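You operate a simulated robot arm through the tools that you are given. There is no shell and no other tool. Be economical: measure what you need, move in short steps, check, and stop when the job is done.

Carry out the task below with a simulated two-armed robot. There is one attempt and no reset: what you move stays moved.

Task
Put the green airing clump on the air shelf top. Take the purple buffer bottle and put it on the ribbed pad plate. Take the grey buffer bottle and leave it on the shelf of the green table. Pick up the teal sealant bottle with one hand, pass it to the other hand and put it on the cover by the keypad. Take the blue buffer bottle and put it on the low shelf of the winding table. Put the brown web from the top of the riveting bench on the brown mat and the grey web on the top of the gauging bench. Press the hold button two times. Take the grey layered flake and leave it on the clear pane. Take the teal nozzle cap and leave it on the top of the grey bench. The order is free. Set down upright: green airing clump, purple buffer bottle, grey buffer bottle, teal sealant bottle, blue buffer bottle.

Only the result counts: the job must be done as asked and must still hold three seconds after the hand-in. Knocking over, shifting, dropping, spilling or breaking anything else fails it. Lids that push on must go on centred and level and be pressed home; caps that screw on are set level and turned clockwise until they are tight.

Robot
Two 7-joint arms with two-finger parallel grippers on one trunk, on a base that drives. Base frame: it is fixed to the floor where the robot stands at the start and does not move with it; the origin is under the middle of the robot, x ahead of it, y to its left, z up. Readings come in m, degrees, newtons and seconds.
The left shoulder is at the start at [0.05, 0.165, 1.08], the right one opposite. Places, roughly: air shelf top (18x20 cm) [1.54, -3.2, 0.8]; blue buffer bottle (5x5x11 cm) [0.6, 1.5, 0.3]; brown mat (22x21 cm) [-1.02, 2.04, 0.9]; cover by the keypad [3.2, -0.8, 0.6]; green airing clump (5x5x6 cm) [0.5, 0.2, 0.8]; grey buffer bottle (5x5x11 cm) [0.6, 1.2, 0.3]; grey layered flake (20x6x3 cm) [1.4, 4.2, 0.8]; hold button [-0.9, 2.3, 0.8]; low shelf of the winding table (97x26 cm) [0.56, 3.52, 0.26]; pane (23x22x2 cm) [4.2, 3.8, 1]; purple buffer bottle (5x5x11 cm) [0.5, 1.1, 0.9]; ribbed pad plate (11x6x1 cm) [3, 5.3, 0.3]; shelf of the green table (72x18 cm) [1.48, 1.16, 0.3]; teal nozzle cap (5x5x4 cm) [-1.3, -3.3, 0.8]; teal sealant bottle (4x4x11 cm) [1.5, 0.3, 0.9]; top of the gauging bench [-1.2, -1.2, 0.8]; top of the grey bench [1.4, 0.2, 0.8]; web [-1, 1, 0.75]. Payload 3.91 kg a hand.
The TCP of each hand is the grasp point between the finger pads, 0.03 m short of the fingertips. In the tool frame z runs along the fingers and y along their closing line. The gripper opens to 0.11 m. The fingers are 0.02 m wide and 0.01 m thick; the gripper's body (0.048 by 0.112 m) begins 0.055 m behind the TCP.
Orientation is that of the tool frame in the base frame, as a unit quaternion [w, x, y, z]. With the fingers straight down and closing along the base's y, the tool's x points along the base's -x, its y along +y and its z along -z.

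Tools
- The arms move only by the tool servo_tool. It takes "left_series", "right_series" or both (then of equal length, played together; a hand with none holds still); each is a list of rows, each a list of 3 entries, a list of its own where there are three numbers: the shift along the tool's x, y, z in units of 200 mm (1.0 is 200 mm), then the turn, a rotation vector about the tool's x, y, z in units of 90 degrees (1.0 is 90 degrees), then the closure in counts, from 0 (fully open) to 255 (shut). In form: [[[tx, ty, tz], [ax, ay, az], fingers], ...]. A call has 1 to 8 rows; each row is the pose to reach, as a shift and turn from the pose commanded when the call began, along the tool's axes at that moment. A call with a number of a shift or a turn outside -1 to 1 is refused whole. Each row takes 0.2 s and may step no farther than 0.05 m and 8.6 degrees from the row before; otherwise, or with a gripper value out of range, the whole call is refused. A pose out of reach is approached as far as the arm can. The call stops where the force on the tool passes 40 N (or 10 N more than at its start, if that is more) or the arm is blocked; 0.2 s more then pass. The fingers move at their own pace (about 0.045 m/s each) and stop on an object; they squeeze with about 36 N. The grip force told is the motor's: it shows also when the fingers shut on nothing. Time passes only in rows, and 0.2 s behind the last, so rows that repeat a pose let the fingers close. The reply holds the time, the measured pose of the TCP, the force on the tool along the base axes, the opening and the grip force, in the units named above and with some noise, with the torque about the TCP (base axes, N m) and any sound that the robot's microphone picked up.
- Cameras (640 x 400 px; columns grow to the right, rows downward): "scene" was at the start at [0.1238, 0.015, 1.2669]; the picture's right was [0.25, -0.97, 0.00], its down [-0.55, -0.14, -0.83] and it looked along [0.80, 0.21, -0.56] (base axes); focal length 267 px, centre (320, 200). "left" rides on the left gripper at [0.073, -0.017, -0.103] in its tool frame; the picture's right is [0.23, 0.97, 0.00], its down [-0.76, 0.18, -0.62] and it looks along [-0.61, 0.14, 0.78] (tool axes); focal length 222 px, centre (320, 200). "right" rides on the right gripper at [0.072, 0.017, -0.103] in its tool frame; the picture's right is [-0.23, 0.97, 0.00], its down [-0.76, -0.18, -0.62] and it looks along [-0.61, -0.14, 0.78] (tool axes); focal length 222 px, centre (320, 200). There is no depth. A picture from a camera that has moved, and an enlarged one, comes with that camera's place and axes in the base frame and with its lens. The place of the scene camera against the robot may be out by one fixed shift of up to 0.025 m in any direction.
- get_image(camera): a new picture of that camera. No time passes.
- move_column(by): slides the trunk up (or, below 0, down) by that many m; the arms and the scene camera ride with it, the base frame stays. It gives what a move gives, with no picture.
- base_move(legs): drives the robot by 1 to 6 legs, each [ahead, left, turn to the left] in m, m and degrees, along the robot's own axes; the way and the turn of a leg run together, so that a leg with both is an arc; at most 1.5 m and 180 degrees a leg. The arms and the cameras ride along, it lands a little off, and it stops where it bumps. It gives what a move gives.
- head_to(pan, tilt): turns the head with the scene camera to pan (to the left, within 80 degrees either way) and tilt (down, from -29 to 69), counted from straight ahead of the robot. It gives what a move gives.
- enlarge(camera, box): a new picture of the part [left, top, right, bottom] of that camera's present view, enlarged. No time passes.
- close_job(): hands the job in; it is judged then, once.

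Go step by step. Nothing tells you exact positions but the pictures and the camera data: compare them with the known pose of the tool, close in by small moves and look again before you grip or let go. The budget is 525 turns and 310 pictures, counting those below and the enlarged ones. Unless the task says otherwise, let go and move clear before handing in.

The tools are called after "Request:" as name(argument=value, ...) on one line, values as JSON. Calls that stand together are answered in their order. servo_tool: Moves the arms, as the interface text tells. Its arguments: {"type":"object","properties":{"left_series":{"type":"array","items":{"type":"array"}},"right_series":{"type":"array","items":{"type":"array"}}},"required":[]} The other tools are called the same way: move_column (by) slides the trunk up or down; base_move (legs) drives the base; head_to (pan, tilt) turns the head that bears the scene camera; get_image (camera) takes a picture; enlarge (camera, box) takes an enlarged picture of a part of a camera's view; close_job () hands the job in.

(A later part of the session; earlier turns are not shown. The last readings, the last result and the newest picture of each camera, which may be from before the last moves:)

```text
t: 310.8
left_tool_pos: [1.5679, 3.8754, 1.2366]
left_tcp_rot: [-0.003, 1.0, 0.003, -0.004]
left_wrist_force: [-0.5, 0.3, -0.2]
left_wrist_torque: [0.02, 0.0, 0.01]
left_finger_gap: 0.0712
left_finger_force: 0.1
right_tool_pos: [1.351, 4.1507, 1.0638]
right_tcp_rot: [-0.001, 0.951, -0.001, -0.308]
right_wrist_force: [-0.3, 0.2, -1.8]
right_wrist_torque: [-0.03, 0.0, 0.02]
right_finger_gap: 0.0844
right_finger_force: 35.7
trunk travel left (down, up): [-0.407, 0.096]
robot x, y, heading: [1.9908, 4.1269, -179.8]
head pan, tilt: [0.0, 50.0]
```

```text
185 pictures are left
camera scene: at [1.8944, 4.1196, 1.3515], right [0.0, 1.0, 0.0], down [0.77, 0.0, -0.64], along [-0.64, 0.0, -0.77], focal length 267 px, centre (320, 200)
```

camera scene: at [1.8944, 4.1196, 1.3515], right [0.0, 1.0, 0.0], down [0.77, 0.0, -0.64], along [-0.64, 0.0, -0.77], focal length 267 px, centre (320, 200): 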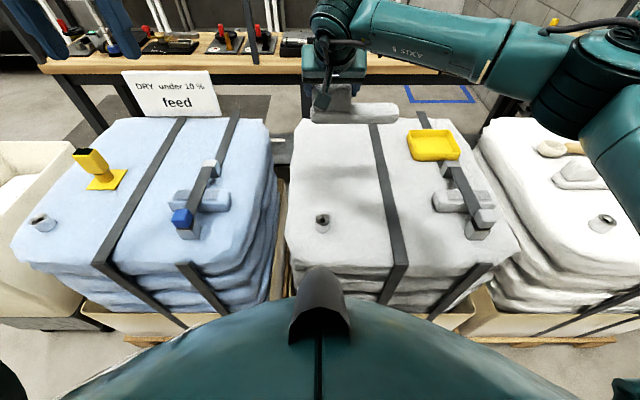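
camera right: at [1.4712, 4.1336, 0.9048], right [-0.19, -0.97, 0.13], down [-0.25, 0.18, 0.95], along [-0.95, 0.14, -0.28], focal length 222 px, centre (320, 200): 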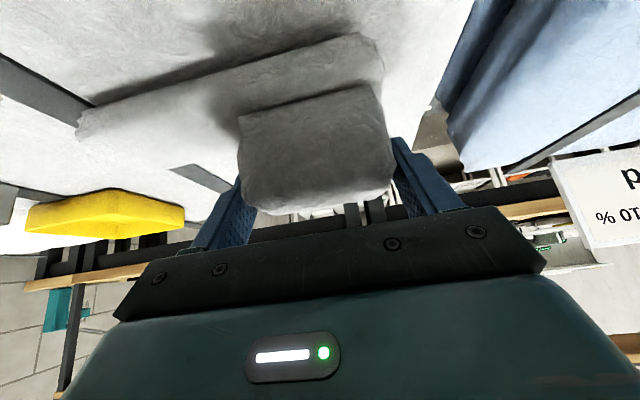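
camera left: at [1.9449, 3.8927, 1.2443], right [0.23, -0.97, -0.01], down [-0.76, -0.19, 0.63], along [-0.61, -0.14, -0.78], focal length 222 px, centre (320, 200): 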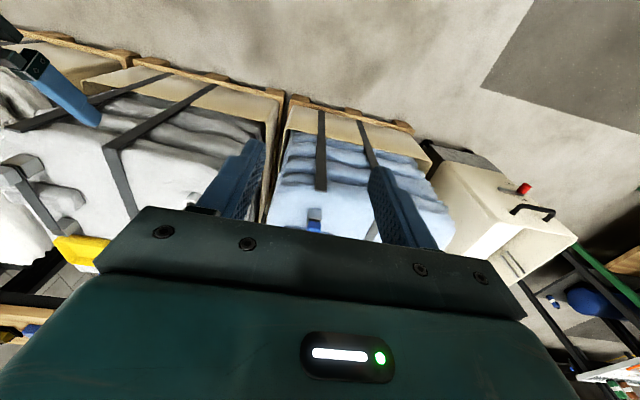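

The flake is one piece and held. I back off, retract, and turn east to see the pane.

Request:
base_move(legs=[[-0.4, 0, 0]])

Request:
servo_tool(right_series=[[[0.16, 0, -0.12], [0, 0, 0], 200], [[0.32, 0, -0.24], [0, 0, 0], 200], [[0.48, 0, -0.36], [0, 0, 0], 200], [[0.64, 0, -0.47], [0, 0, 0], 200], [[0.78, 0, -0.57], [0, 0, 0], 200]])

Request:
base_move(legs=[[0, 0, 90], [0, 0, 90]])

Request:
head_to(pan=0, tilt=20)

Request:
get_image(camera="scene")

```text
t: 313.3
left_tool_pos: [1.9626, 3.8775, 1.2371]
left_tcp_rot: [-0.003, 1.0, 0.001, -0.004]
left_wrist_force: [0.1, -0.1, 0.3]
left_wrist_torque: [0.01, 0.0, 0.01]
left_finger_gap: 0.0713
left_finger_force: 0.0
right_tool_pos: [1.7471, 4.1533, 1.0644]
right_tcp_rot: [-0.001, 0.951, -0.003, -0.309]
right_wrist_force: [0.1, -0.4, -0.1]
right_wrist_torque: [-0.06, -0.02, 0.02]
right_finger_gap: 0.0839
right_finger_force: 35.6
trunk travel left (down, up): [-0.407, 0.096]
robot x, y, heading: [2.3879, 4.1255, 179.7]
head pan, tilt: [0.0, 50.0]
```

```text
t: 314.5
left_tool_pos: [1.9631, 3.8775, 1.2364]
left_tcp_rot: [-0.003, 1.0, 0.001, -0.004]
left_wrist_force: [0.3, -0.5, 0.4]
left_wrist_torque: [0.0, 0.01, -0.01]
left_finger_gap: 0.0714
left_finger_force: 0.2
right_tool_pos: [1.9407, 4.1522, 1.065]
right_tcp_rot: [-0.001, 0.951, -0.004, -0.309]
right_wrist_force: [0.4, -0.1, -0.9]
right_wrist_torque: [-0.04, -0.01, -0.02]
right_finger_gap: 0.0841
right_finger_force: 35.6
trunk travel left (down, up): [-0.407, 0.096]
robot x, y, heading: [2.3868, 4.1275, 179.8]
head pan, tilt: [0.0, 50.0]
```

```text
t: 322.6
left_tool_pos: [2.8101, 4.381, 1.2358]
left_tcp_rot: [0.005, -0.005, 1.0, -0.003]
left_wrist_force: [0.8, 0.4, 0.3]
left_wrist_torque: [-0.02, 0.01, 0.0]
left_finger_gap: 0.0711
left_finger_force: 0.1
right_tool_pos: [2.8334, 4.1058, 1.0649]
right_tcp_rot: [0.309, -0.003, 0.951, 0.001]
right_wrist_force: [-0.3, -0.5, -0.9]
right_wrist_torque: [0.04, 0.0, -0.02]
right_finger_gap: 0.0844
right_finger_force: 36.4
trunk travel left (down, up): [-0.407, 0.096]
robot x, y, heading: [2.3891, 4.1249, 0.1]
head pan, tilt: [0.0, 50.0]
```

```text
t: 323.5
left_tool_pos: [2.8085, 4.381, 1.2354]
left_tcp_rot: [0.005, -0.005, 1.0, -0.002]
left_wrist_force: [-0.3, -0.6, 0.0]
left_wrist_torque: [-0.01, 0.02, 0.05]
left_finger_gap: 0.0708
left_finger_force: 0.1
right_tool_pos: [2.8345, 4.1056, 1.0655]
right_tcp_rot: [0.308, -0.003, 0.951, 0.001]
right_wrist_force: [-1.0, -0.4, -1.2]
right_wrist_torque: [0.0, 0.0, 0.01]
right_finger_gap: 0.0842
right_finger_force: 35.9
trunk travel left (down, up): [-0.407, 0.096]
robot x, y, heading: [2.3893, 4.1252, 0.6]
head pan, tilt: [0.0, 20.0]
```

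```text
184 pictures are left
camera scene: at [2.5188, 4.1205, 1.3971], right [0.01, -1.0, 0.0], down [-0.34, 0.0, -0.94], along [0.94, 0.01, -0.34], focal length 267 px, centre (320, 200)
```

scene: 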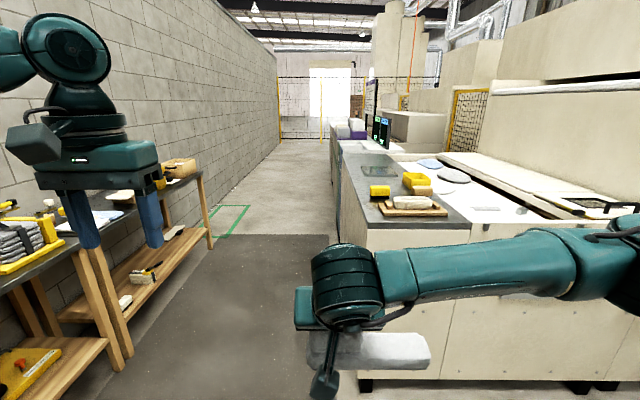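

Request:
enlarge(camera="scene", box=[330, 120, 540, 260])

Request:
enlarge(camera="scene", box=[0, 180, 260, 390])

```text
2.86 times, centred on (435, 190) of scene
camera zoom: at [2.5188, 4.1205, 1.3971], right [0.01, -1.0, 0.0], down [-0.34, 0.0, -0.94], along [0.94, 0.01, -0.34], focal length 763 px, centre (-9, 229)
```

zoom: 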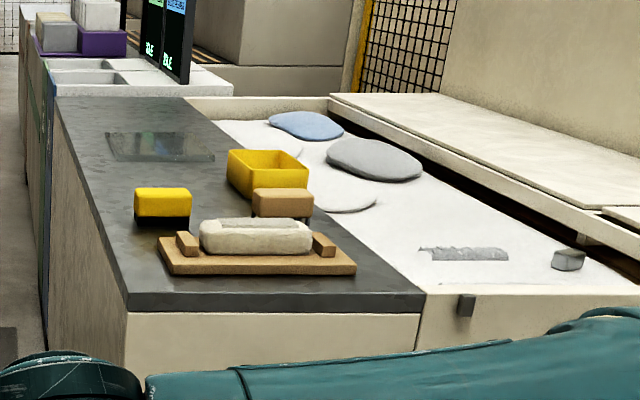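

```text
1.90 times, centred on (130, 285) of scene
camera zoom: at [2.5188, 4.1205, 1.3971], right [0.01, -1.0, 0.0], down [-0.34, 0.0, -0.94], along [0.94, 0.01, -0.34], focal length 509 px, centre (682, 38)
```

zoom: 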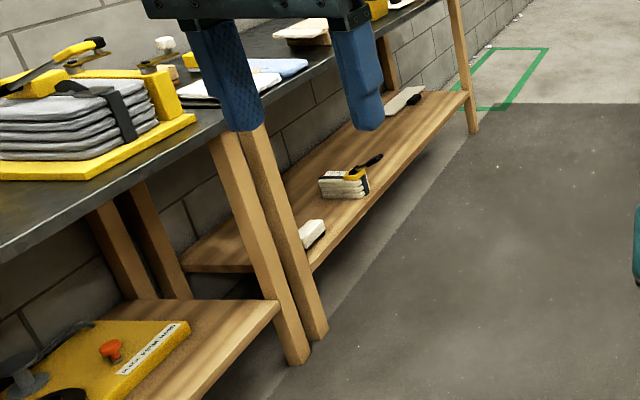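

The clear pane lies on the dark counter at about (4.14, 3.77). I'll approach it from the passage on its north side.

Request:
move_column(by=0.09)

Request:
base_move(legs=[[0, 0.52, 0], [1.0, 0, 0], [0.75, 0, 0], [0, 0, -90]])

Request:
head_to(pan=0, tilt=35)

Request:
get_image(camera="scene")

```text
t: 324.8
left_tool_pos: [2.8093, 4.3817, 1.3267]
left_tcp_rot: [0.004, -0.006, 1.0, -0.003]
left_wrist_force: [0.9, -0.2, -0.3]
left_wrist_torque: [0.02, -0.01, 0.0]
left_finger_gap: 0.0715
left_finger_force: 0.1
right_tool_pos: [2.8339, 4.1065, 1.1553]
right_tcp_rot: [0.308, -0.003, 0.951, 0.0]
right_wrist_force: [0.6, 0.6, -1.5]
right_wrist_torque: [0.06, -0.05, -0.02]
right_finger_gap: 0.0842
right_finger_force: 36.2
trunk travel left (down, up): [-0.497, 0.006]
robot x, y, heading: [2.3869, 4.1277, 0.4]
head pan, tilt: [0.0, 20.0]
```

```text
t: 339.9
left_tool_pos: [4.375, 4.2337, 1.3265]
left_tcp_rot: [0.002, 0.694, 0.72, -0.006]
left_wrist_force: [0.5, 0.6, -0.8]
left_wrist_torque: [-0.02, -0.01, 0.0]
left_finger_gap: 0.0712
left_finger_force: 0.0
right_tool_pos: [4.0998, 4.2025, 1.1551]
right_tcp_rot: [0.221, 0.662, 0.683, -0.215]
right_wrist_force: [0.7, -0.4, -1.4]
right_wrist_torque: [0.01, -0.02, 0.02]
right_finger_gap: 0.084
right_finger_force: 35.6
trunk travel left (down, up): [-0.497, 0.006]
robot x, y, heading: [4.1077, 4.6498, -88.0]
head pan, tilt: [0.0, 20.0]
```

```text
t: 340.6
left_tool_pos: [4.3735, 4.2357, 1.3263]
left_tcp_rot: [0.001, 0.694, 0.72, -0.006]
left_wrist_force: [0.2, 0.2, 0.2]
left_wrist_torque: [0.01, 0.02, 0.0]
left_finger_gap: 0.0711
left_finger_force: 0.0
right_tool_pos: [4.0993, 4.2028, 1.155]
right_tcp_rot: [0.221, 0.663, 0.683, -0.215]
right_wrist_force: [-0.1, 0.1, -1.7]
right_wrist_torque: [-0.05, -0.01, 0.0]
right_finger_gap: 0.0841
right_finger_force: 36.0
trunk travel left (down, up): [-0.497, 0.006]
robot x, y, heading: [4.1093, 4.6546, -87.8]
head pan, tilt: [0.0, 35.0]
```

```text
181 pictures are left
camera scene: at [4.1219, 4.5256, 1.4634], right [-1.0, -0.03, 0.0], down [-0.02, 0.57, -0.82], along [0.03, -0.82, -0.57], focal length 267 px, centre (320, 200)
```

scene: 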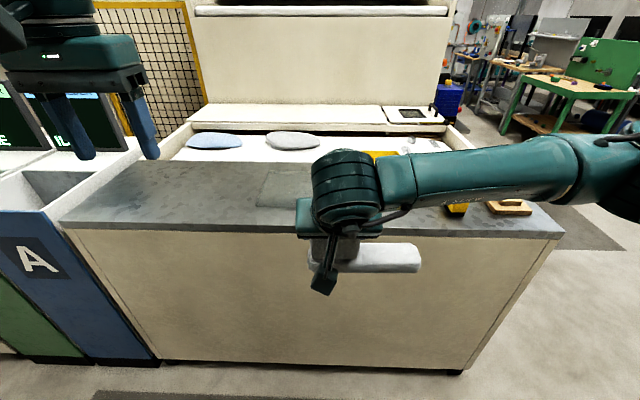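

Request:
base_move(legs=[[0, 0.16, -2.2]])

Request:
get_image(camera="scene")

Request:
get_image(camera="left")

```text
t: 342.1
left_tool_pos: [4.5181, 4.2279, 1.3256]
left_tcp_rot: [0.001, 0.707, 0.707, -0.005]
left_wrist_force: [0.2, 0.8, 0.9]
left_wrist_torque: [-0.02, 0.04, 0.0]
left_finger_gap: 0.0713
left_finger_force: 0.1
right_tool_pos: [4.2434, 4.206, 1.1543]
right_tcp_rot: [0.217, 0.676, 0.669, -0.219]
right_wrist_force: [0.0, 0.6, -1.6]
right_wrist_torque: [-0.01, -0.01, -0.02]
right_finger_gap: 0.0842
right_finger_force: 35.8
trunk travel left (down, up): [-0.497, 0.006]
robot x, y, heading: [4.2703, 4.6525, -90.5]
head pan, tilt: [0.0, 35.0]
```

```text
180 pictures are left
camera scene: at [4.2783, 4.5276, 1.4633], right [-1.0, 0.01, 0.0], down [0.0, 0.57, -0.82], along [-0.01, -0.82, -0.57], focal length 267 px, centre (320, 200)
```

scene: 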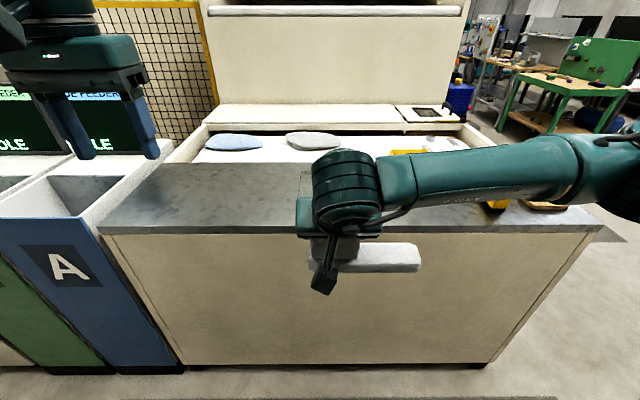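

```text
179 pictures are left
camera left: at [4.502, 4.3003, 1.4283], right [0.97, 0.22, -0.01], down [0.18, -0.76, 0.63], along [0.14, -0.61, -0.78], focal length 222 px, centre (320, 200)
```

left: 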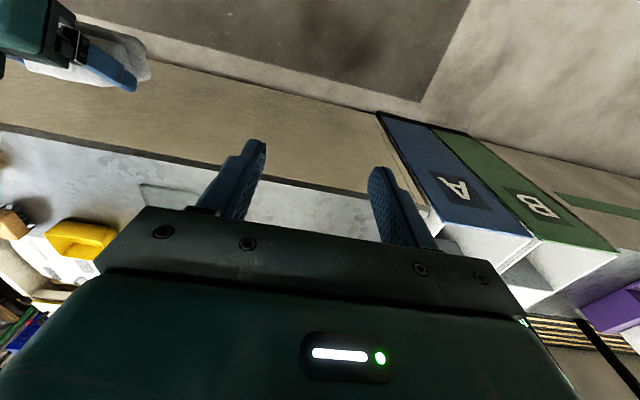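

Request:
enlarge(camera="left", box=[60, 130, 280, 260])

```text
2.91 times, centred on (170, 195) of left
camera zoom: at [4.502, 4.3003, 1.4283], right [0.97, 0.22, -0.01], down [0.18, -0.76, 0.63], along [0.14, -0.61, -0.78], focal length 646 px, centre (756, 214)
```

zoom: 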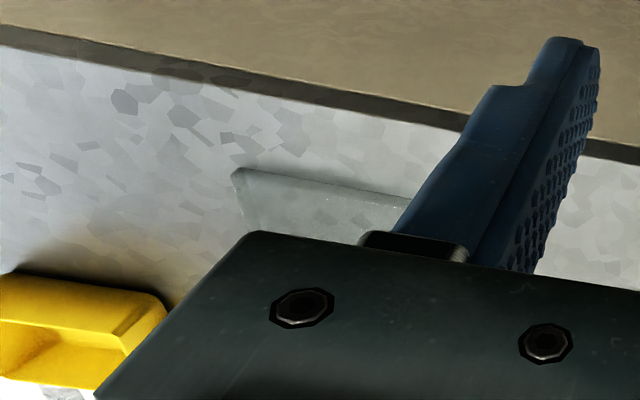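

I shift west briefly to see the whole pane.

Request:
base_move(legs=[[0, -0.3, 0]])

Request:
get_image(camera="left")

Request:
enlarge(camera="scene", box=[160, 120, 360, 250])

```text
t: 344.1
left_tool_pos: [4.2146, 4.2285, 1.3264]
left_tcp_rot: [0.002, 0.706, 0.708, -0.006]
left_wrist_force: [-0.5, 0.6, 0.3]
left_wrist_torque: [0.01, -0.03, -0.01]
left_finger_gap: 0.0712
left_finger_force: 0.1
right_tool_pos: [3.9395, 4.2069, 1.1557]
right_tcp_rot: [0.218, 0.673, 0.672, -0.218]
right_wrist_force: [-0.4, 0.4, -0.5]
right_wrist_torque: [-0.04, -0.03, -0.03]
right_finger_gap: 0.0839
right_finger_force: 35.9
trunk travel left (down, up): [-0.497, 0.006]
robot x, y, heading: [3.9626, 4.6514, -90.2]
head pan, tilt: [0.0, 35.0]
```

```text
177 pictures are left
camera left: at [4.1982, 4.3028, 1.4285], right [0.97, 0.23, -0.01], down [0.18, -0.76, 0.63], along [0.14, -0.61, -0.78], focal length 222 px, centre (320, 200)
```

left: 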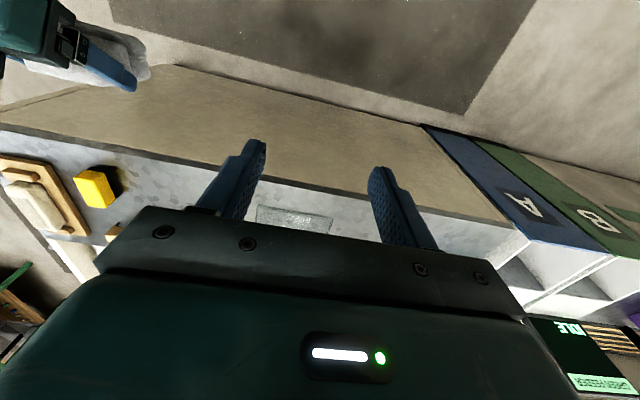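

```text
3.08 times, centred on (260, 185) of scene
camera zoom: at [3.9728, 4.5286, 1.4633], right [-1.0, 0.0, 0.0], down [0.0, 0.57, -0.82], along [0.0, -0.82, -0.57], focal length 822 px, centre (505, 246)
```

zoom: 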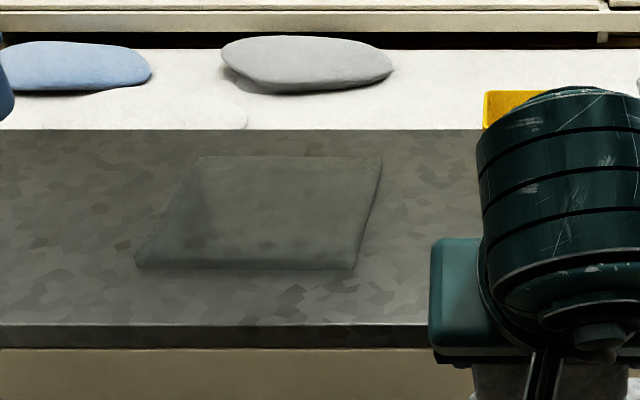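

The pane spans about x 4.12–4.33, y 3.69–3.91. I go over it: TCP to about (4.269, 3.778).

Request:
base_move(legs=[[0, 0.328, 0], [0.3, 0, 0]])

Request:
servo_tool(right_series=[[[-0.17, 0, 0.13], [0, 0, 0], 200], [[-0.34, 0, 0.26], [0, 0, 0], 200], [[-0.52, 0, 0.38], [0, 0, 0], 200]])

Request:
get_image(camera="scene")

Request:
get_image(camera="right")

Request:
get_image(camera="left")

```text
t: 348.0
left_tool_pos: [4.5396, 3.924, 1.3257]
left_tcp_rot: [0.001, 0.708, 0.707, -0.006]
left_wrist_force: [-0.1, -0.6, 0.1]
left_wrist_torque: [0.06, -0.03, -0.04]
left_finger_gap: 0.0712
left_finger_force: 0.1
right_tool_pos: [4.2648, 3.9043, 1.1555]
right_tcp_rot: [0.217, 0.676, 0.67, -0.219]
right_wrist_force: [-1.0, 0.6, -0.5]
right_wrist_torque: [-0.02, -0.04, -0.03]
right_finger_gap: 0.084
right_finger_force: 36.1
trunk travel left (down, up): [-0.497, 0.006]
robot x, y, heading: [4.2936, 4.3498, -90.3]
head pan, tilt: [0.0, 35.0]
```

```text
t: 348.8
left_tool_pos: [4.5402, 3.9244, 1.3266]
left_tcp_rot: [0.0, 0.707, 0.707, -0.005]
left_wrist_force: [0.9, 0.1, -0.3]
left_wrist_torque: [0.04, 0.05, 0.06]
left_finger_gap: 0.071
left_finger_force: 0.1
right_tool_pos: [4.2644, 3.7742, 1.1512]
right_tcp_rot: [0.217, 0.675, 0.67, -0.22]
right_wrist_force: [0.6, 0.6, -1.4]
right_wrist_torque: [0.02, -0.01, -0.02]
right_finger_gap: 0.0841
right_finger_force: 35.9
trunk travel left (down, up): [-0.497, 0.006]
robot x, y, heading: [4.2928, 4.3501, -90.2]
head pan, tilt: [0.0, 35.0]
```

```text
175 pictures are left
camera scene: at [4.3006, 4.2247, 1.4632], right [-1.0, 0.01, 0.0], down [0.0, 0.57, -0.82], along [0.0, -0.82, -0.57], focal length 267 px, centre (320, 200)
```

scene: 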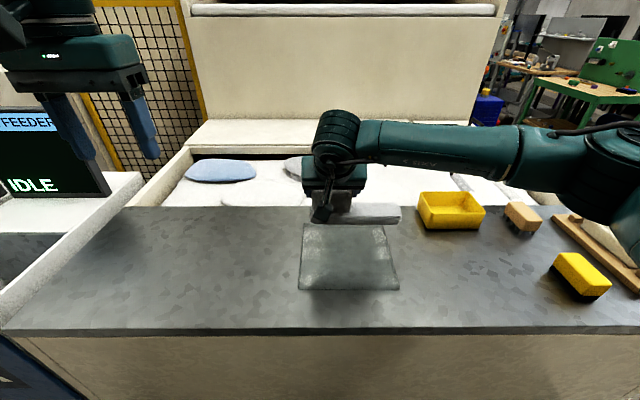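

```text
174 pictures are left
camera right: at [4.2828, 3.8932, 1.1937], right [0.97, -0.19, 0.13], down [-0.18, -0.25, 0.95], along [-0.15, -0.95, -0.28], focal length 222 px, centre (320, 200)
```

right: 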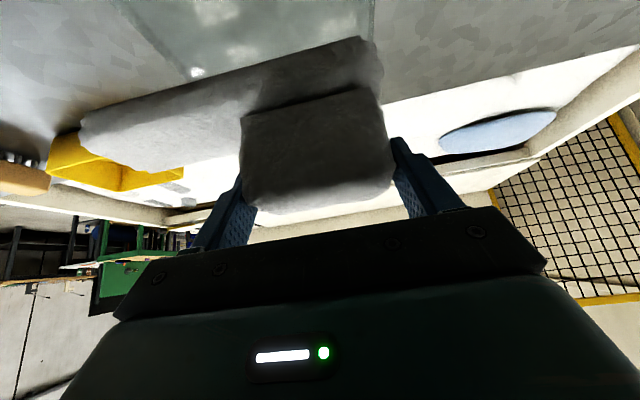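

```text
173 pictures are left
camera left: at [4.5247, 3.9976, 1.4282], right [0.97, 0.23, -0.01], down [0.18, -0.76, 0.63], along [0.14, -0.61, -0.78], focal length 222 px, centre (320, 200)
```

left: 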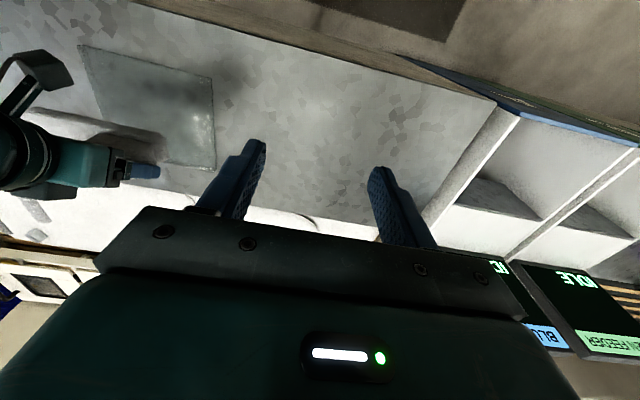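

Refined: the pane top is at z≈0.95–0.97 and its centre near (4.229, 3.765). I adjust and lower.

Request:
servo_tool(right_series=[[[-0.12, 0.06, 0.088], [0, 0, 0], 200]])

Request:
move_column(by=-0.09)

Request:
get_image(camera="scene")

Request:
get_image(camera="left")

Request:
get_image(camera="right")

```text
t: 349.2
left_tool_pos: [4.5414, 3.9256, 1.3259]
left_tcp_rot: [0.001, 0.707, 0.707, -0.005]
left_wrist_force: [0.4, -1.1, -0.2]
left_wrist_torque: [-0.01, 0.02, -0.01]
left_finger_gap: 0.0712
left_finger_force: 0.0
right_tool_pos: [4.2761, 3.7437, 1.1543]
right_tcp_rot: [0.216, 0.676, 0.669, -0.22]
right_wrist_force: [0.0, -0.4, -0.6]
right_wrist_torque: [0.02, -0.03, -0.05]
right_finger_gap: 0.0843
right_finger_force: 36.1
trunk travel left (down, up): [-0.497, 0.006]
robot x, y, heading: [4.2921, 4.3451, -90.4]
head pan, tilt: [0.0, 35.0]
```

```text
t: 350.4
left_tool_pos: [4.5403, 3.9256, 1.2373]
left_tcp_rot: [0.002, 0.708, 0.707, -0.005]
left_wrist_force: [0.4, -0.7, 0.6]
left_wrist_torque: [0.02, -0.02, -0.02]
left_finger_gap: 0.0712
left_finger_force: 0.1
right_tool_pos: [4.2756, 3.7449, 1.0654]
right_tcp_rot: [0.218, 0.675, 0.669, -0.22]
right_wrist_force: [0.4, 0.3, -1.0]
right_wrist_torque: [-0.01, -0.07, 0.03]
right_finger_gap: 0.0839
right_finger_force: 35.5
trunk travel left (down, up): [-0.407, 0.096]
robot x, y, heading: [4.2924, 4.3465, -90.4]
head pan, tilt: [0.0, 35.0]
```

```text
172 pictures are left
camera scene: at [4.3003, 4.2256, 1.3734], right [-1.0, 0.01, 0.0], down [0.0, 0.57, -0.82], along [0.0, -0.82, -0.57], focal length 267 px, centre (320, 200)
```

scene: 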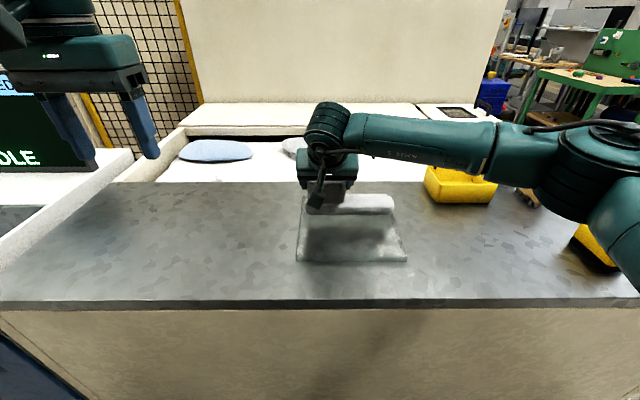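

```text
171 pictures are left
camera left: at [4.5243, 3.9985, 1.3386], right [0.97, 0.23, -0.01], down [0.18, -0.76, 0.63], along [0.14, -0.61, -0.78], focal length 222 px, centre (320, 200)
```

left: 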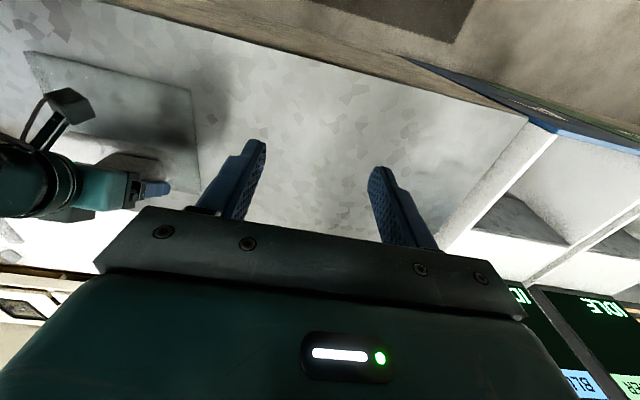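

```text
170 pictures are left
camera right: at [4.2931, 3.8644, 1.106], right [0.97, -0.19, 0.13], down [-0.18, -0.25, 0.95], along [-0.15, -0.95, -0.28], focal length 222 px, centre (320, 200)
```

right: 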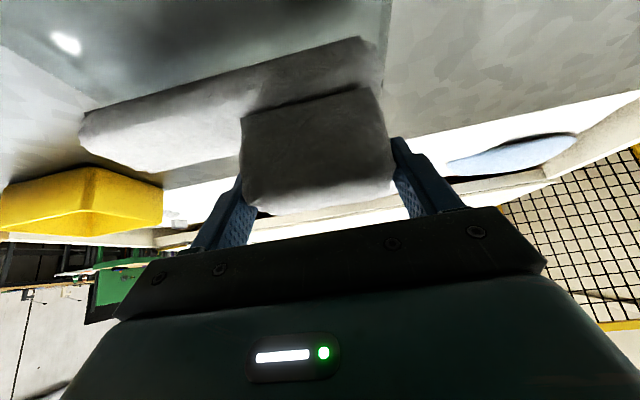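

Request:
move_column(by=-0.03)

Request:
get_image(camera="right")

```text
t: 351.2
left_tool_pos: [4.54, 3.9266, 1.207]
left_tcp_rot: [0.0, 0.708, 0.706, -0.005]
left_wrist_force: [-0.5, 0.0, 0.0]
left_wrist_torque: [-0.01, 0.0, 0.02]
left_finger_gap: 0.0712
left_finger_force: 0.0
right_tool_pos: [4.275, 3.7451, 1.0388]
right_tcp_rot: [0.22, 0.675, 0.669, -0.221]
right_wrist_force: [-0.1, -1.5, 13.6]
right_wrist_torque: [0.32, 0.56, -0.01]
right_finger_gap: 0.084
right_finger_force: 35.6
trunk travel left (down, up): [-0.377, 0.126]
robot x, y, heading: [4.2934, 4.3493, -90.2]
head pan, tilt: [0.0, 35.0]
```

```text
169 pictures are left
camera right: at [4.2932, 3.8645, 1.0786], right [0.97, -0.19, 0.14], down [-0.18, -0.24, 0.95], along [-0.15, -0.95, -0.27], focal length 222 px, centre (320, 200)
```

right: 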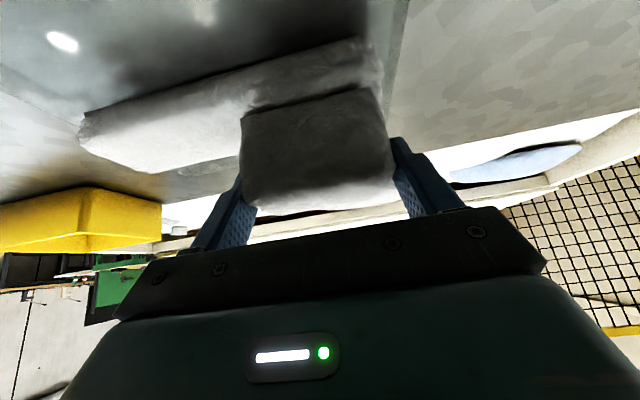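

Contact; the flake lies within the pane. I relieve slightly and release.

Request:
move_column(by=0.003)

Request:
servo_tool(right_series=[[[0, 0, 0], [0, 0, 0], 0], [[0, 0, 0], [0, 0, 0], 0], [[0, 0, 0], [0, 0, 0], 0]])

Request:
move_column(by=0.1)

Request:
get_image(camera="right")

Request:
get_image(camera="scene")

```text
t: 351.7
left_tool_pos: [4.5399, 3.9247, 1.2089]
left_tcp_rot: [0.001, 0.708, 0.707, -0.005]
left_wrist_force: [0.2, -0.1, -0.4]
left_wrist_torque: [-0.03, 0.04, 0.0]
left_finger_gap: 0.071
left_finger_force: 0.0
right_tool_pos: [4.2746, 3.745, 1.0388]
right_tcp_rot: [0.218, 0.676, 0.669, -0.22]
right_wrist_force: [0.8, -4.8, 8.4]
right_wrist_torque: [-0.26, 0.05, 0.08]
right_finger_gap: 0.0839
right_finger_force: 36.3
trunk travel left (down, up): [-0.38, 0.123]
robot x, y, heading: [4.2904, 4.3513, -90.2]
head pan, tilt: [0.0, 35.0]
```

```text
t: 352.5
left_tool_pos: [4.5407, 3.9251, 1.2087]
left_tcp_rot: [0.001, 0.708, 0.706, -0.005]
left_wrist_force: [0.0, -0.1, -1.0]
left_wrist_torque: [-0.01, 0.01, 0.0]
left_finger_gap: 0.0711
left_finger_force: 0.0
right_tool_pos: [4.2747, 3.745, 1.0376]
right_tcp_rot: [0.216, 0.676, 0.67, -0.219]
right_wrist_force: [-1.2, 0.4, 0.3]
right_wrist_torque: [0.0, 0.0, 0.01]
right_finger_gap: 0.1097
right_finger_force: 0.1
trunk travel left (down, up): [-0.38, 0.123]
robot x, y, heading: [4.2915, 4.3466, -90.3]
head pan, tilt: [0.0, 35.0]
```

```text
t: 353.8
left_tool_pos: [4.5406, 3.9247, 1.3089]
left_tcp_rot: [0.001, 0.707, 0.707, -0.005]
left_wrist_force: [-0.4, 0.5, 0.2]
left_wrist_torque: [0.01, -0.01, 0.01]
left_finger_gap: 0.0712
left_finger_force: 0.0
right_tool_pos: [4.276, 3.7447, 1.1379]
right_tcp_rot: [0.217, 0.675, 0.67, -0.219]
right_wrist_force: [0.6, -0.6, -0.1]
right_wrist_torque: [0.0, -0.02, 0.0]
right_finger_gap: 0.1098
right_finger_force: 0.0
trunk travel left (down, up): [-0.48, 0.023]
robot x, y, heading: [4.2915, 4.3491, -90.1]
head pan, tilt: [0.0, 35.0]
```

```text
168 pictures are left
camera right: at [4.2931, 3.8642, 1.1788], right [0.97, -0.19, 0.13], down [-0.18, -0.25, 0.95], along [-0.15, -0.95, -0.28], focal length 222 px, centre (320, 200)
```

right: 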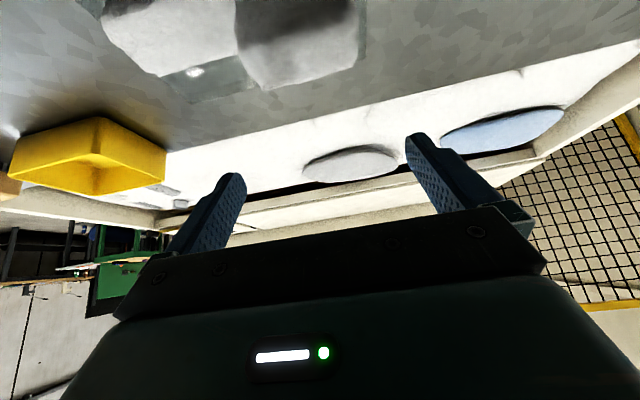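

```text
167 pictures are left
camera scene: at [4.3004, 4.2253, 1.4463], right [-1.0, 0.01, 0.0], down [0.0, 0.57, -0.82], along [0.0, -0.82, -0.57], focal length 267 px, centre (320, 200)
```

scene: 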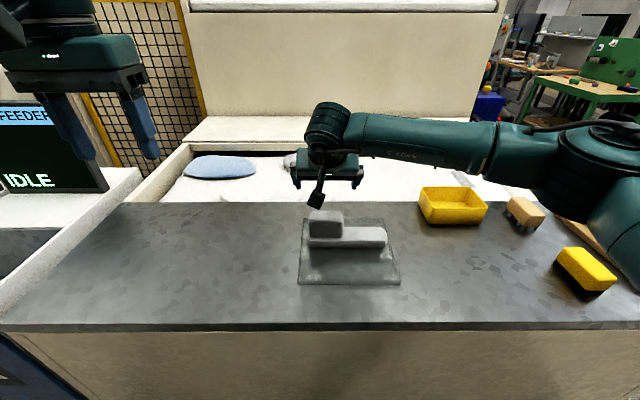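

The flake rests on the pane. Now I drive back west and south toward the cross passage.

Request:
base_move(legs=[[-0.3, 0, 0], [0, -1.4, 0], [0, -0.7, 0], [1.4, 0, 0], [0.9, 0, 0], [0, 0, -90]])

Request:
head_to(pan=0, tilt=15)

Request:
get_image(camera="scene")

```text
t: 380.4
left_tool_pos: [1.7436, 2.1539, 1.3081]
left_tcp_rot: [-0.003, 1.0, -0.01, -0.004]
left_wrist_force: [0.7, 0.0, 0.3]
left_wrist_torque: [-0.01, 0.02, -0.01]
left_finger_gap: 0.0713
left_finger_force: 0.1
right_tool_pos: [1.5656, 2.4215, 1.1378]
right_tcp_rot: [-0.004, 0.951, -0.012, -0.31]
right_wrist_force: [-0.1, 0.2, -0.8]
right_wrist_torque: [0.03, 0.03, -0.03]
right_finger_gap: 0.1099
right_finger_force: 0.0
trunk travel left (down, up): [-0.48, 0.023]
robot x, y, heading: [2.1732, 2.392, 178.6]
head pan, tilt: [0.0, 35.0]
```

```text
t: 381.3
left_tool_pos: [1.743, 2.154, 1.3093]
left_tcp_rot: [-0.004, 1.0, -0.01, -0.004]
left_wrist_force: [0.0, -0.3, -0.4]
left_wrist_torque: [-0.02, 0.02, 0.02]
left_finger_gap: 0.0712
left_finger_force: 0.1
right_tool_pos: [1.5676, 2.4218, 1.1379]
right_tcp_rot: [-0.004, 0.951, -0.013, -0.308]
right_wrist_force: [-0.5, -0.1, -0.6]
right_wrist_torque: [0.01, 0.03, 0.0]
right_finger_gap: 0.1099
right_finger_force: 0.1
trunk travel left (down, up): [-0.48, 0.023]
robot x, y, heading: [2.1711, 2.3916, 178.7]
head pan, tilt: [0.0, 15.0]
```

```text
166 pictures are left
camera scene: at [2.0582, 2.3897, 1.4783], right [0.02, 1.0, 0.0], down [0.26, -0.01, -0.97], along [-0.97, 0.02, -0.26], focal length 267 px, centre (320, 200)
```

scene: 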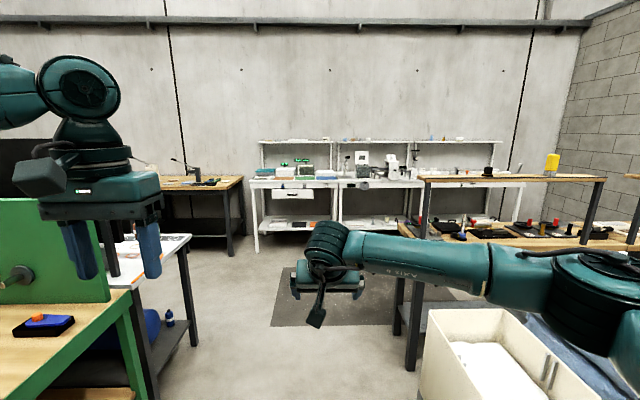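

The passage west is clear; I see the blue bottle on the low shelf at left. I drive west to the other aisle.

Request:
base_move(legs=[[1.3, 0, 0.5], [0.75, 0, 0]])

Request:
get_image(camera="scene")

Request:
head_to(pan=55, tilt=20)

Request:
get_image(camera="scene")

```text
t: 391.4
left_tool_pos: [-0.2964, 2.1654, 1.3097]
left_tcp_rot: [-0.003, 1.0, -0.002, -0.004]
left_wrist_force: [0.4, 0.4, 0.4]
left_wrist_torque: [-0.02, -0.01, -0.03]
left_finger_gap: 0.0712
left_finger_force: 0.0
right_tool_pos: [-0.475, 2.4324, 1.1384]
right_tcp_rot: [-0.001, 0.951, -0.004, -0.309]
right_wrist_force: [0.5, -1.6, 0.1]
right_wrist_torque: [0.02, 0.0, 0.02]
right_finger_gap: 0.11
right_finger_force: 0.1
trunk travel left (down, up): [-0.48, 0.023]
robot x, y, heading: [0.1247, 2.4168, 179.3]
head pan, tilt: [0.0, 15.0]
```

```text
165 pictures are left
camera scene: at [0.0158, 2.4077, 1.4783], right [0.01, 1.0, 0.0], down [0.26, 0.0, -0.97], along [-0.97, 0.01, -0.26], focal length 267 px, centre (320, 200)
```

scene: 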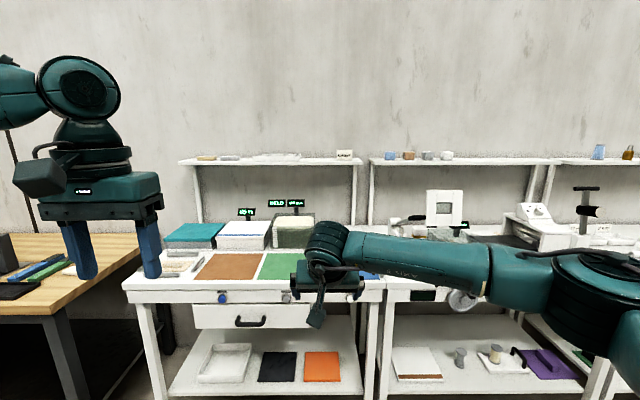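

```text
t: 392.7
left_tool_pos: [-0.2955, 2.1662, 1.3091]
left_tcp_rot: [-0.004, 1.0, -0.002, -0.004]
left_wrist_force: [0.0, -0.3, -0.8]
left_wrist_torque: [-0.03, -0.03, 0.0]
left_finger_gap: 0.071
left_finger_force: 0.1
right_tool_pos: [-0.4748, 2.4318, 1.138]
right_tcp_rot: [-0.001, 0.951, -0.004, -0.308]
right_wrist_force: [1.4, 0.4, 0.5]
right_wrist_torque: [-0.03, -0.02, -0.01]
right_finger_gap: 0.1097
right_finger_force: 0.1
trunk travel left (down, up): [-0.48, 0.023]
robot x, y, heading: [0.1323, 2.4131, 179.6]
head pan, tilt: [55.0, 20.0]
```

```text
164 pictures are left
camera scene: at [0.0555, 2.3312, 1.4702], right [-0.81, 0.58, 0.0], down [0.2, 0.28, -0.94], along [-0.55, -0.77, -0.34], focal length 267 px, centre (320, 200)
```

scene: 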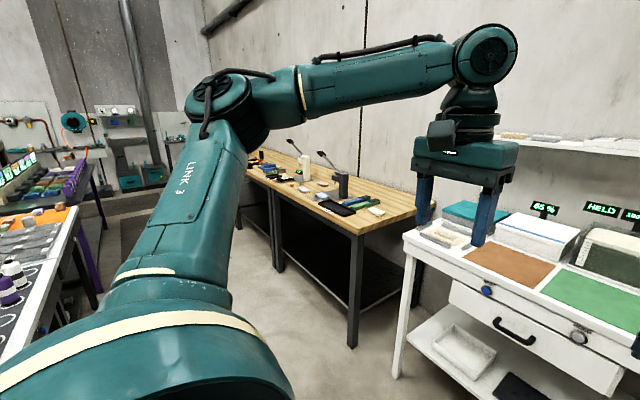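

Request:
head_to(pan=10, tilt=30)

Request:
enlarge(camera="scene", box=[150, 130, 450, 320])

```text
t: 393.8
left_tool_pos: [-0.2956, 2.1663, 1.3093]
left_tcp_rot: [-0.004, 1.0, -0.001, -0.005]
left_wrist_force: [-0.7, 0.7, -0.3]
left_wrist_torque: [-0.04, -0.02, -0.03]
left_finger_gap: 0.0713
left_finger_force: 0.1
right_tool_pos: [-0.4752, 2.4322, 1.1383]
right_tcp_rot: [-0.002, 0.951, -0.005, -0.309]
right_wrist_force: [0.6, 1.0, 0.1]
right_wrist_torque: [-0.03, -0.02, 0.02]
right_finger_gap: 0.1098
right_finger_force: 0.1
trunk travel left (down, up): [-0.48, 0.023]
robot x, y, heading: [0.1286, 2.4157, 179.2]
head pan, tilt: [10.0, 30.0]
```

```text
2.11 times, centred on (300, 225) of scene
camera zoom: at [0.0203, 2.3919, 1.4542], right [-0.17, 0.99, 0.0], down [0.49, 0.08, -0.87], along [-0.85, -0.14, -0.5], focal length 562 px, centre (362, 147)
```

zoom: 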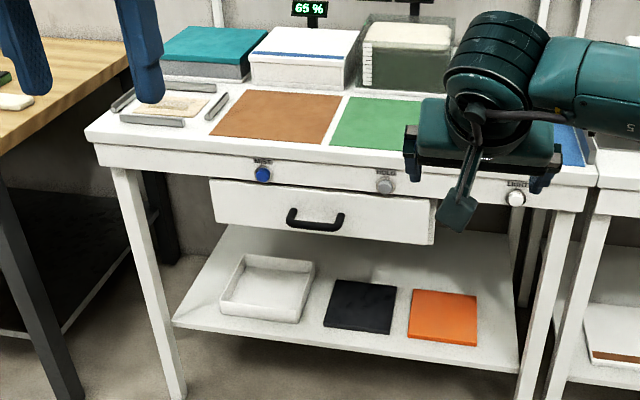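

The buttons are labelled; HOLD is the grey one at y≈2.285, z≈0.82. I level the right tool with closed fingers to push it.

Request:
servo_tool(right_series=[[[0, 0, 0], [0, -0.09, 0], 255], [[0, 0, 0], [0, -0.18, 0], 255], [[0, 0, 0], [0, -0.27, 0], 255], [[0, 0, 0], [0, -0.36, 0], 255], [[0, 0, 0], [0, -0.45, 0], 255], [[0, 0, 0], [0, -0.54, 0], 255]])

Request:
move_column(by=-0.25)

Request:
base_move(legs=[[0.2, 0.13, 0.8]])

Request:
get_image(camera="right")

Request:
get_image(camera="scene")

```text
t: 395.2
left_tool_pos: [-0.2951, 2.1648, 1.3092]
left_tcp_rot: [-0.003, 1.0, -0.001, -0.005]
left_wrist_force: [0.3, 0.2, -0.3]
left_wrist_torque: [0.01, -0.02, 0.04]
left_finger_gap: 0.0713
left_finger_force: 0.1
right_tool_pos: [-0.4757, 2.43, 1.1381]
right_tcp_rot: [-0.003, 0.74, -0.003, -0.673]
right_wrist_force: [0.4, -0.1, -0.1]
right_wrist_torque: [-0.05, 0.02, -0.01]
right_finger_gap: 0.0
right_finger_force: 13.9
trunk travel left (down, up): [-0.48, 0.023]
robot x, y, heading: [0.1281, 2.4134, 179.5]
head pan, tilt: [10.0, 30.0]
```

```text
t: 397.8
left_tool_pos: [-0.296, 2.1658, 1.0588]
left_tcp_rot: [-0.003, 1.0, -0.002, -0.004]
left_wrist_force: [-0.2, -1.1, -0.3]
left_wrist_torque: [0.01, 0.01, 0.0]
left_finger_gap: 0.0711
left_finger_force: 0.0
right_tool_pos: [-0.4765, 2.4329, 0.889]
right_tcp_rot: [-0.003, 0.74, -0.004, -0.673]
right_wrist_force: [-0.1, -0.3, 0.2]
right_wrist_torque: [-0.04, 0.0, 0.03]
right_finger_gap: 0.0
right_finger_force: 35.5
trunk travel left (down, up): [-0.23, 0.273]
robot x, y, heading: [0.1291, 2.4144, 179.4]
head pan, tilt: [10.0, 30.0]
```

```text
t: 399.5
left_tool_pos: [-0.4919, 2.0345, 1.0599]
left_tcp_rot: [-0.003, 1.0, 0.003, -0.005]
left_wrist_force: [1.1, 0.2, -0.7]
left_wrist_torque: [-0.01, 0.03, 0.01]
left_finger_gap: 0.0713
left_finger_force: 0.1
right_tool_pos: [-0.673, 2.296, 0.8882]
right_tcp_rot: [0.0, 0.74, 0.0, -0.673]
right_wrist_force: [-0.9, 0.4, 0.9]
right_wrist_torque: [0.02, 0.02, 0.0]
right_finger_gap: 0.0
right_finger_force: 36.5
trunk travel left (down, up): [-0.23, 0.273]
robot x, y, heading: [-0.069, 2.2865, -179.7]
head pan, tilt: [10.0, 30.0]
```

```text
162 pictures are left
camera right: at [-0.5643, 2.2807, 0.8259], right [-0.02, -0.97, 0.23], down [0.55, 0.18, 0.82], along [-0.84, 0.14, 0.53], focal length 222 px, centre (320, 200)
```

right: 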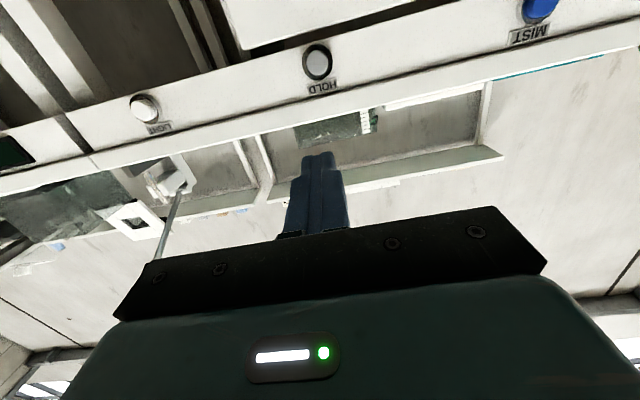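

```text
161 pictures are left
camera scene: at [-0.1781, 2.2624, 1.2041], right [-0.18, 0.98, 0.0], down [0.49, 0.09, -0.87], along [-0.85, -0.15, -0.5], focal length 267 px, centre (320, 200)
```

scene: 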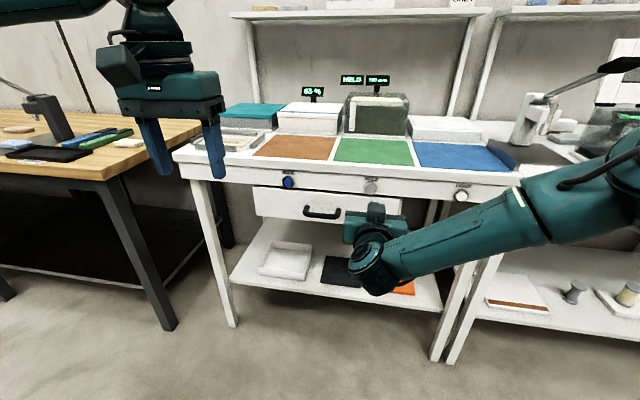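

I lower to the button's height and approach it.

Request:
move_column(by=-0.054)

Request:
base_move(legs=[[0.17, 0.005, 0]])

Request:
get_image(camera="right")

```text
t: 400.5
left_tool_pos: [-0.4916, 2.035, 1.0054]
left_tcp_rot: [-0.003, 1.0, 0.002, -0.003]
left_wrist_force: [0.1, -0.3, 0.0]
left_wrist_torque: [-0.02, 0.0, -0.01]
left_finger_gap: 0.071
left_finger_force: 0.2
right_tool_pos: [-0.6737, 2.2974, 0.8354]
right_tcp_rot: [-0.001, 0.739, -0.001, -0.673]
right_wrist_force: [0.0, -0.3, -0.2]
right_wrist_torque: [0.0, 0.0, 0.0]
right_finger_gap: 0.0
right_finger_force: 36.6
trunk travel left (down, up): [-0.176, 0.327]
robot x, y, heading: [-0.0721, 2.2845, -179.9]
head pan, tilt: [10.0, 30.0]
```

```text
t: 401.9
left_tool_pos: [-0.6609, 2.0287, 1.0054]
left_tcp_rot: [-0.003, 1.0, 0.004, -0.004]
left_wrist_force: [0.3, 0.2, 0.9]
left_wrist_torque: [0.01, 0.0, -0.01]
left_finger_gap: 0.0713
left_finger_force: 0.1
right_tool_pos: [-0.8433, 2.2927, 0.8347]
right_tcp_rot: [0.0, 0.74, 0.0, -0.673]
right_wrist_force: [0.9, -0.2, -1.2]
right_wrist_torque: [0.02, -0.02, -0.04]
right_finger_gap: 0.0
right_finger_force: 36.0
trunk travel left (down, up): [-0.176, 0.327]
robot x, y, heading: [-0.2379, 2.281, -179.7]
head pan, tilt: [10.0, 30.0]
heard: click
```

```text
160 pictures are left
camera right: at [-0.7342, 2.2748, 0.772], right [-0.02, -0.97, 0.23], down [0.55, 0.18, 0.82], along [-0.84, 0.14, 0.53], focal length 222 px, centre (320, 200)
```

right: 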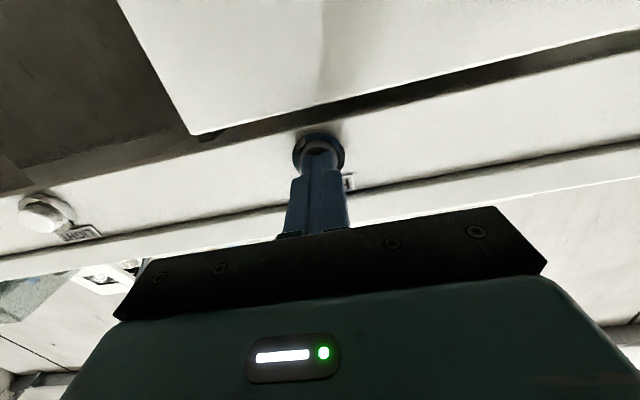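

A click: one press. I back off 3 cm.

Request:
servo_tool(right_series=[[[0, 0, -0.08], [0, 0, 0], 255], [[0, 0, -0.16], [0, 0, 0], 255], [[0, 0, -0.16], [0, 0, 0], 255]])

Request:
get_image(camera="scene")

```text
t: 402.7
left_tool_pos: [-0.6619, 2.0281, 1.0057]
left_tcp_rot: [-0.004, 1.0, 0.003, -0.004]
left_wrist_force: [0.5, 0.3, 0.0]
left_wrist_torque: [0.02, 0.02, 0.01]
left_finger_gap: 0.0712
left_finger_force: 0.0
right_tool_pos: [-0.8118, 2.2914, 0.8391]
right_tcp_rot: [0.0, 0.74, 0.0, -0.673]
right_wrist_force: [0.3, -0.5, -0.6]
right_wrist_torque: [0.04, 0.02, -0.04]
right_finger_gap: 0.0
right_finger_force: 35.8
trunk travel left (down, up): [-0.176, 0.327]
robot x, y, heading: [-0.2373, 2.2816, -179.7]
head pan, tilt: [10.0, 30.0]
```

```text
159 pictures are left
camera scene: at [-0.3478, 2.257, 1.1501], right [-0.18, 0.98, 0.0], down [0.49, 0.09, -0.87], along [-0.85, -0.15, -0.5], focal length 267 px, centre (320, 200)
```

scene: 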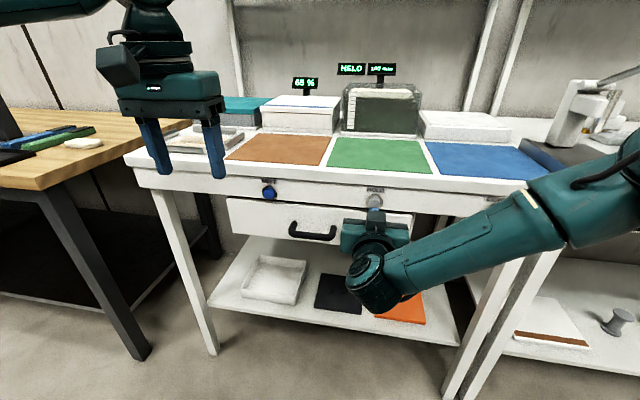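

Request:
enlarge(camera="scene", box=[270, 40, 420, 120])

Request:
servo_tool(right_series=[[[0, 0, 0.06], [0, 0, 0], 255], [[0, 0, 0.12], [0, 0, 0], 255], [[0, 0, 0.17], [0, 0, 0], 255]])

```text
4.27 times, centred on (345, 80) of scene
camera zoom: at [-0.3478, 2.257, 1.1501], right [-0.18, 0.98, 0.0], down [0.49, 0.09, -0.87], along [-0.85, -0.15, -0.5], focal length 1139 px, centre (213, 712)
```

zoom: 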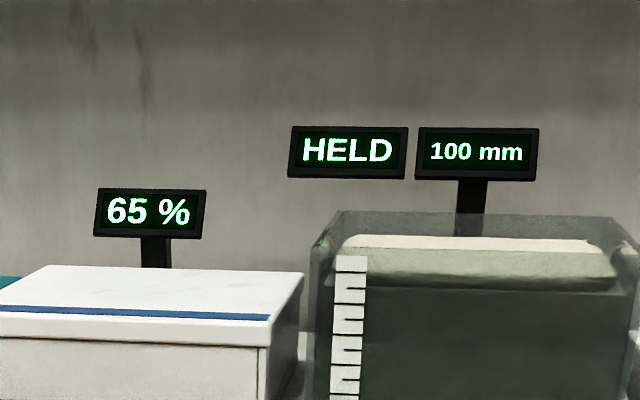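

```text
t: 403.5
left_tool_pos: [-0.6613, 2.0284, 1.0059]
left_tcp_rot: [-0.003, 1.0, 0.003, -0.004]
left_wrist_force: [-0.3, -0.1, 0.2]
left_wrist_torque: [0.0, 0.02, -0.03]
left_finger_gap: 0.0709
left_finger_force: 0.0
right_tool_pos: [-0.8459, 2.2921, 0.8349]
right_tcp_rot: [0.0, 0.74, 0.0, -0.672]
right_wrist_force: [1.5, 1.2, 0.7]
right_wrist_torque: [-0.04, -0.02, -0.01]
right_finger_gap: 0.0
right_finger_force: 35.6
trunk travel left (down, up): [-0.176, 0.327]
robot x, y, heading: [-0.2397, 2.2818, -179.7]
head pan, tilt: [10.0, 30.0]
```

Request:
servo_tool(right_series=[[[0, 0, 0.02], [0, 0, 0], 255]])

Request:
enlarge(camera="scene", box=[270, 40, 420, 120])

```text
t: 403.9
left_tool_pos: [-0.661, 2.0281, 1.0061]
left_tcp_rot: [-0.003, 1.0, 0.004, -0.004]
left_wrist_force: [0.3, 0.5, -0.1]
left_wrist_torque: [0.01, -0.01, -0.02]
left_finger_gap: 0.0716
left_finger_force: 0.2
right_tool_pos: [-0.8498, 2.291, 0.834]
right_tcp_rot: [0.0, 0.74, 0.0, -0.673]
right_wrist_force: [3.7, 0.9, 1.1]
right_wrist_torque: [0.0, 0.09, -0.01]
right_finger_gap: 0.0001
right_finger_force: 35.7
trunk travel left (down, up): [-0.176, 0.327]
robot x, y, heading: [-0.2373, 2.2802, -179.5]
head pan, tilt: [10.0, 30.0]
heard: click
```

```text
4.27 times, centred on (345, 80) of scene
camera zoom: at [-0.3473, 2.257, 1.1502], right [-0.18, 0.98, 0.0], down [0.49, 0.09, -0.87], along [-0.85, -0.15, -0.5], focal length 1139 px, centre (213, 712)
```

zoom: 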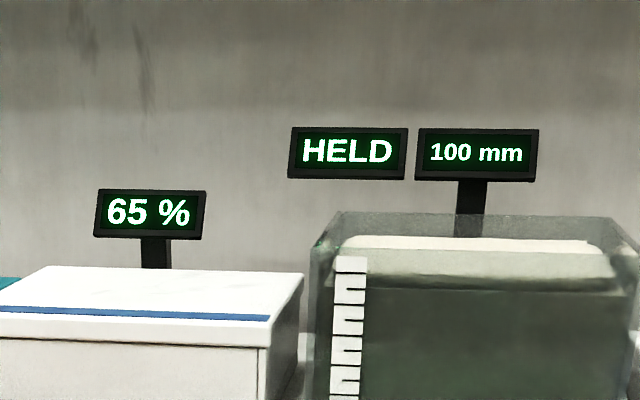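

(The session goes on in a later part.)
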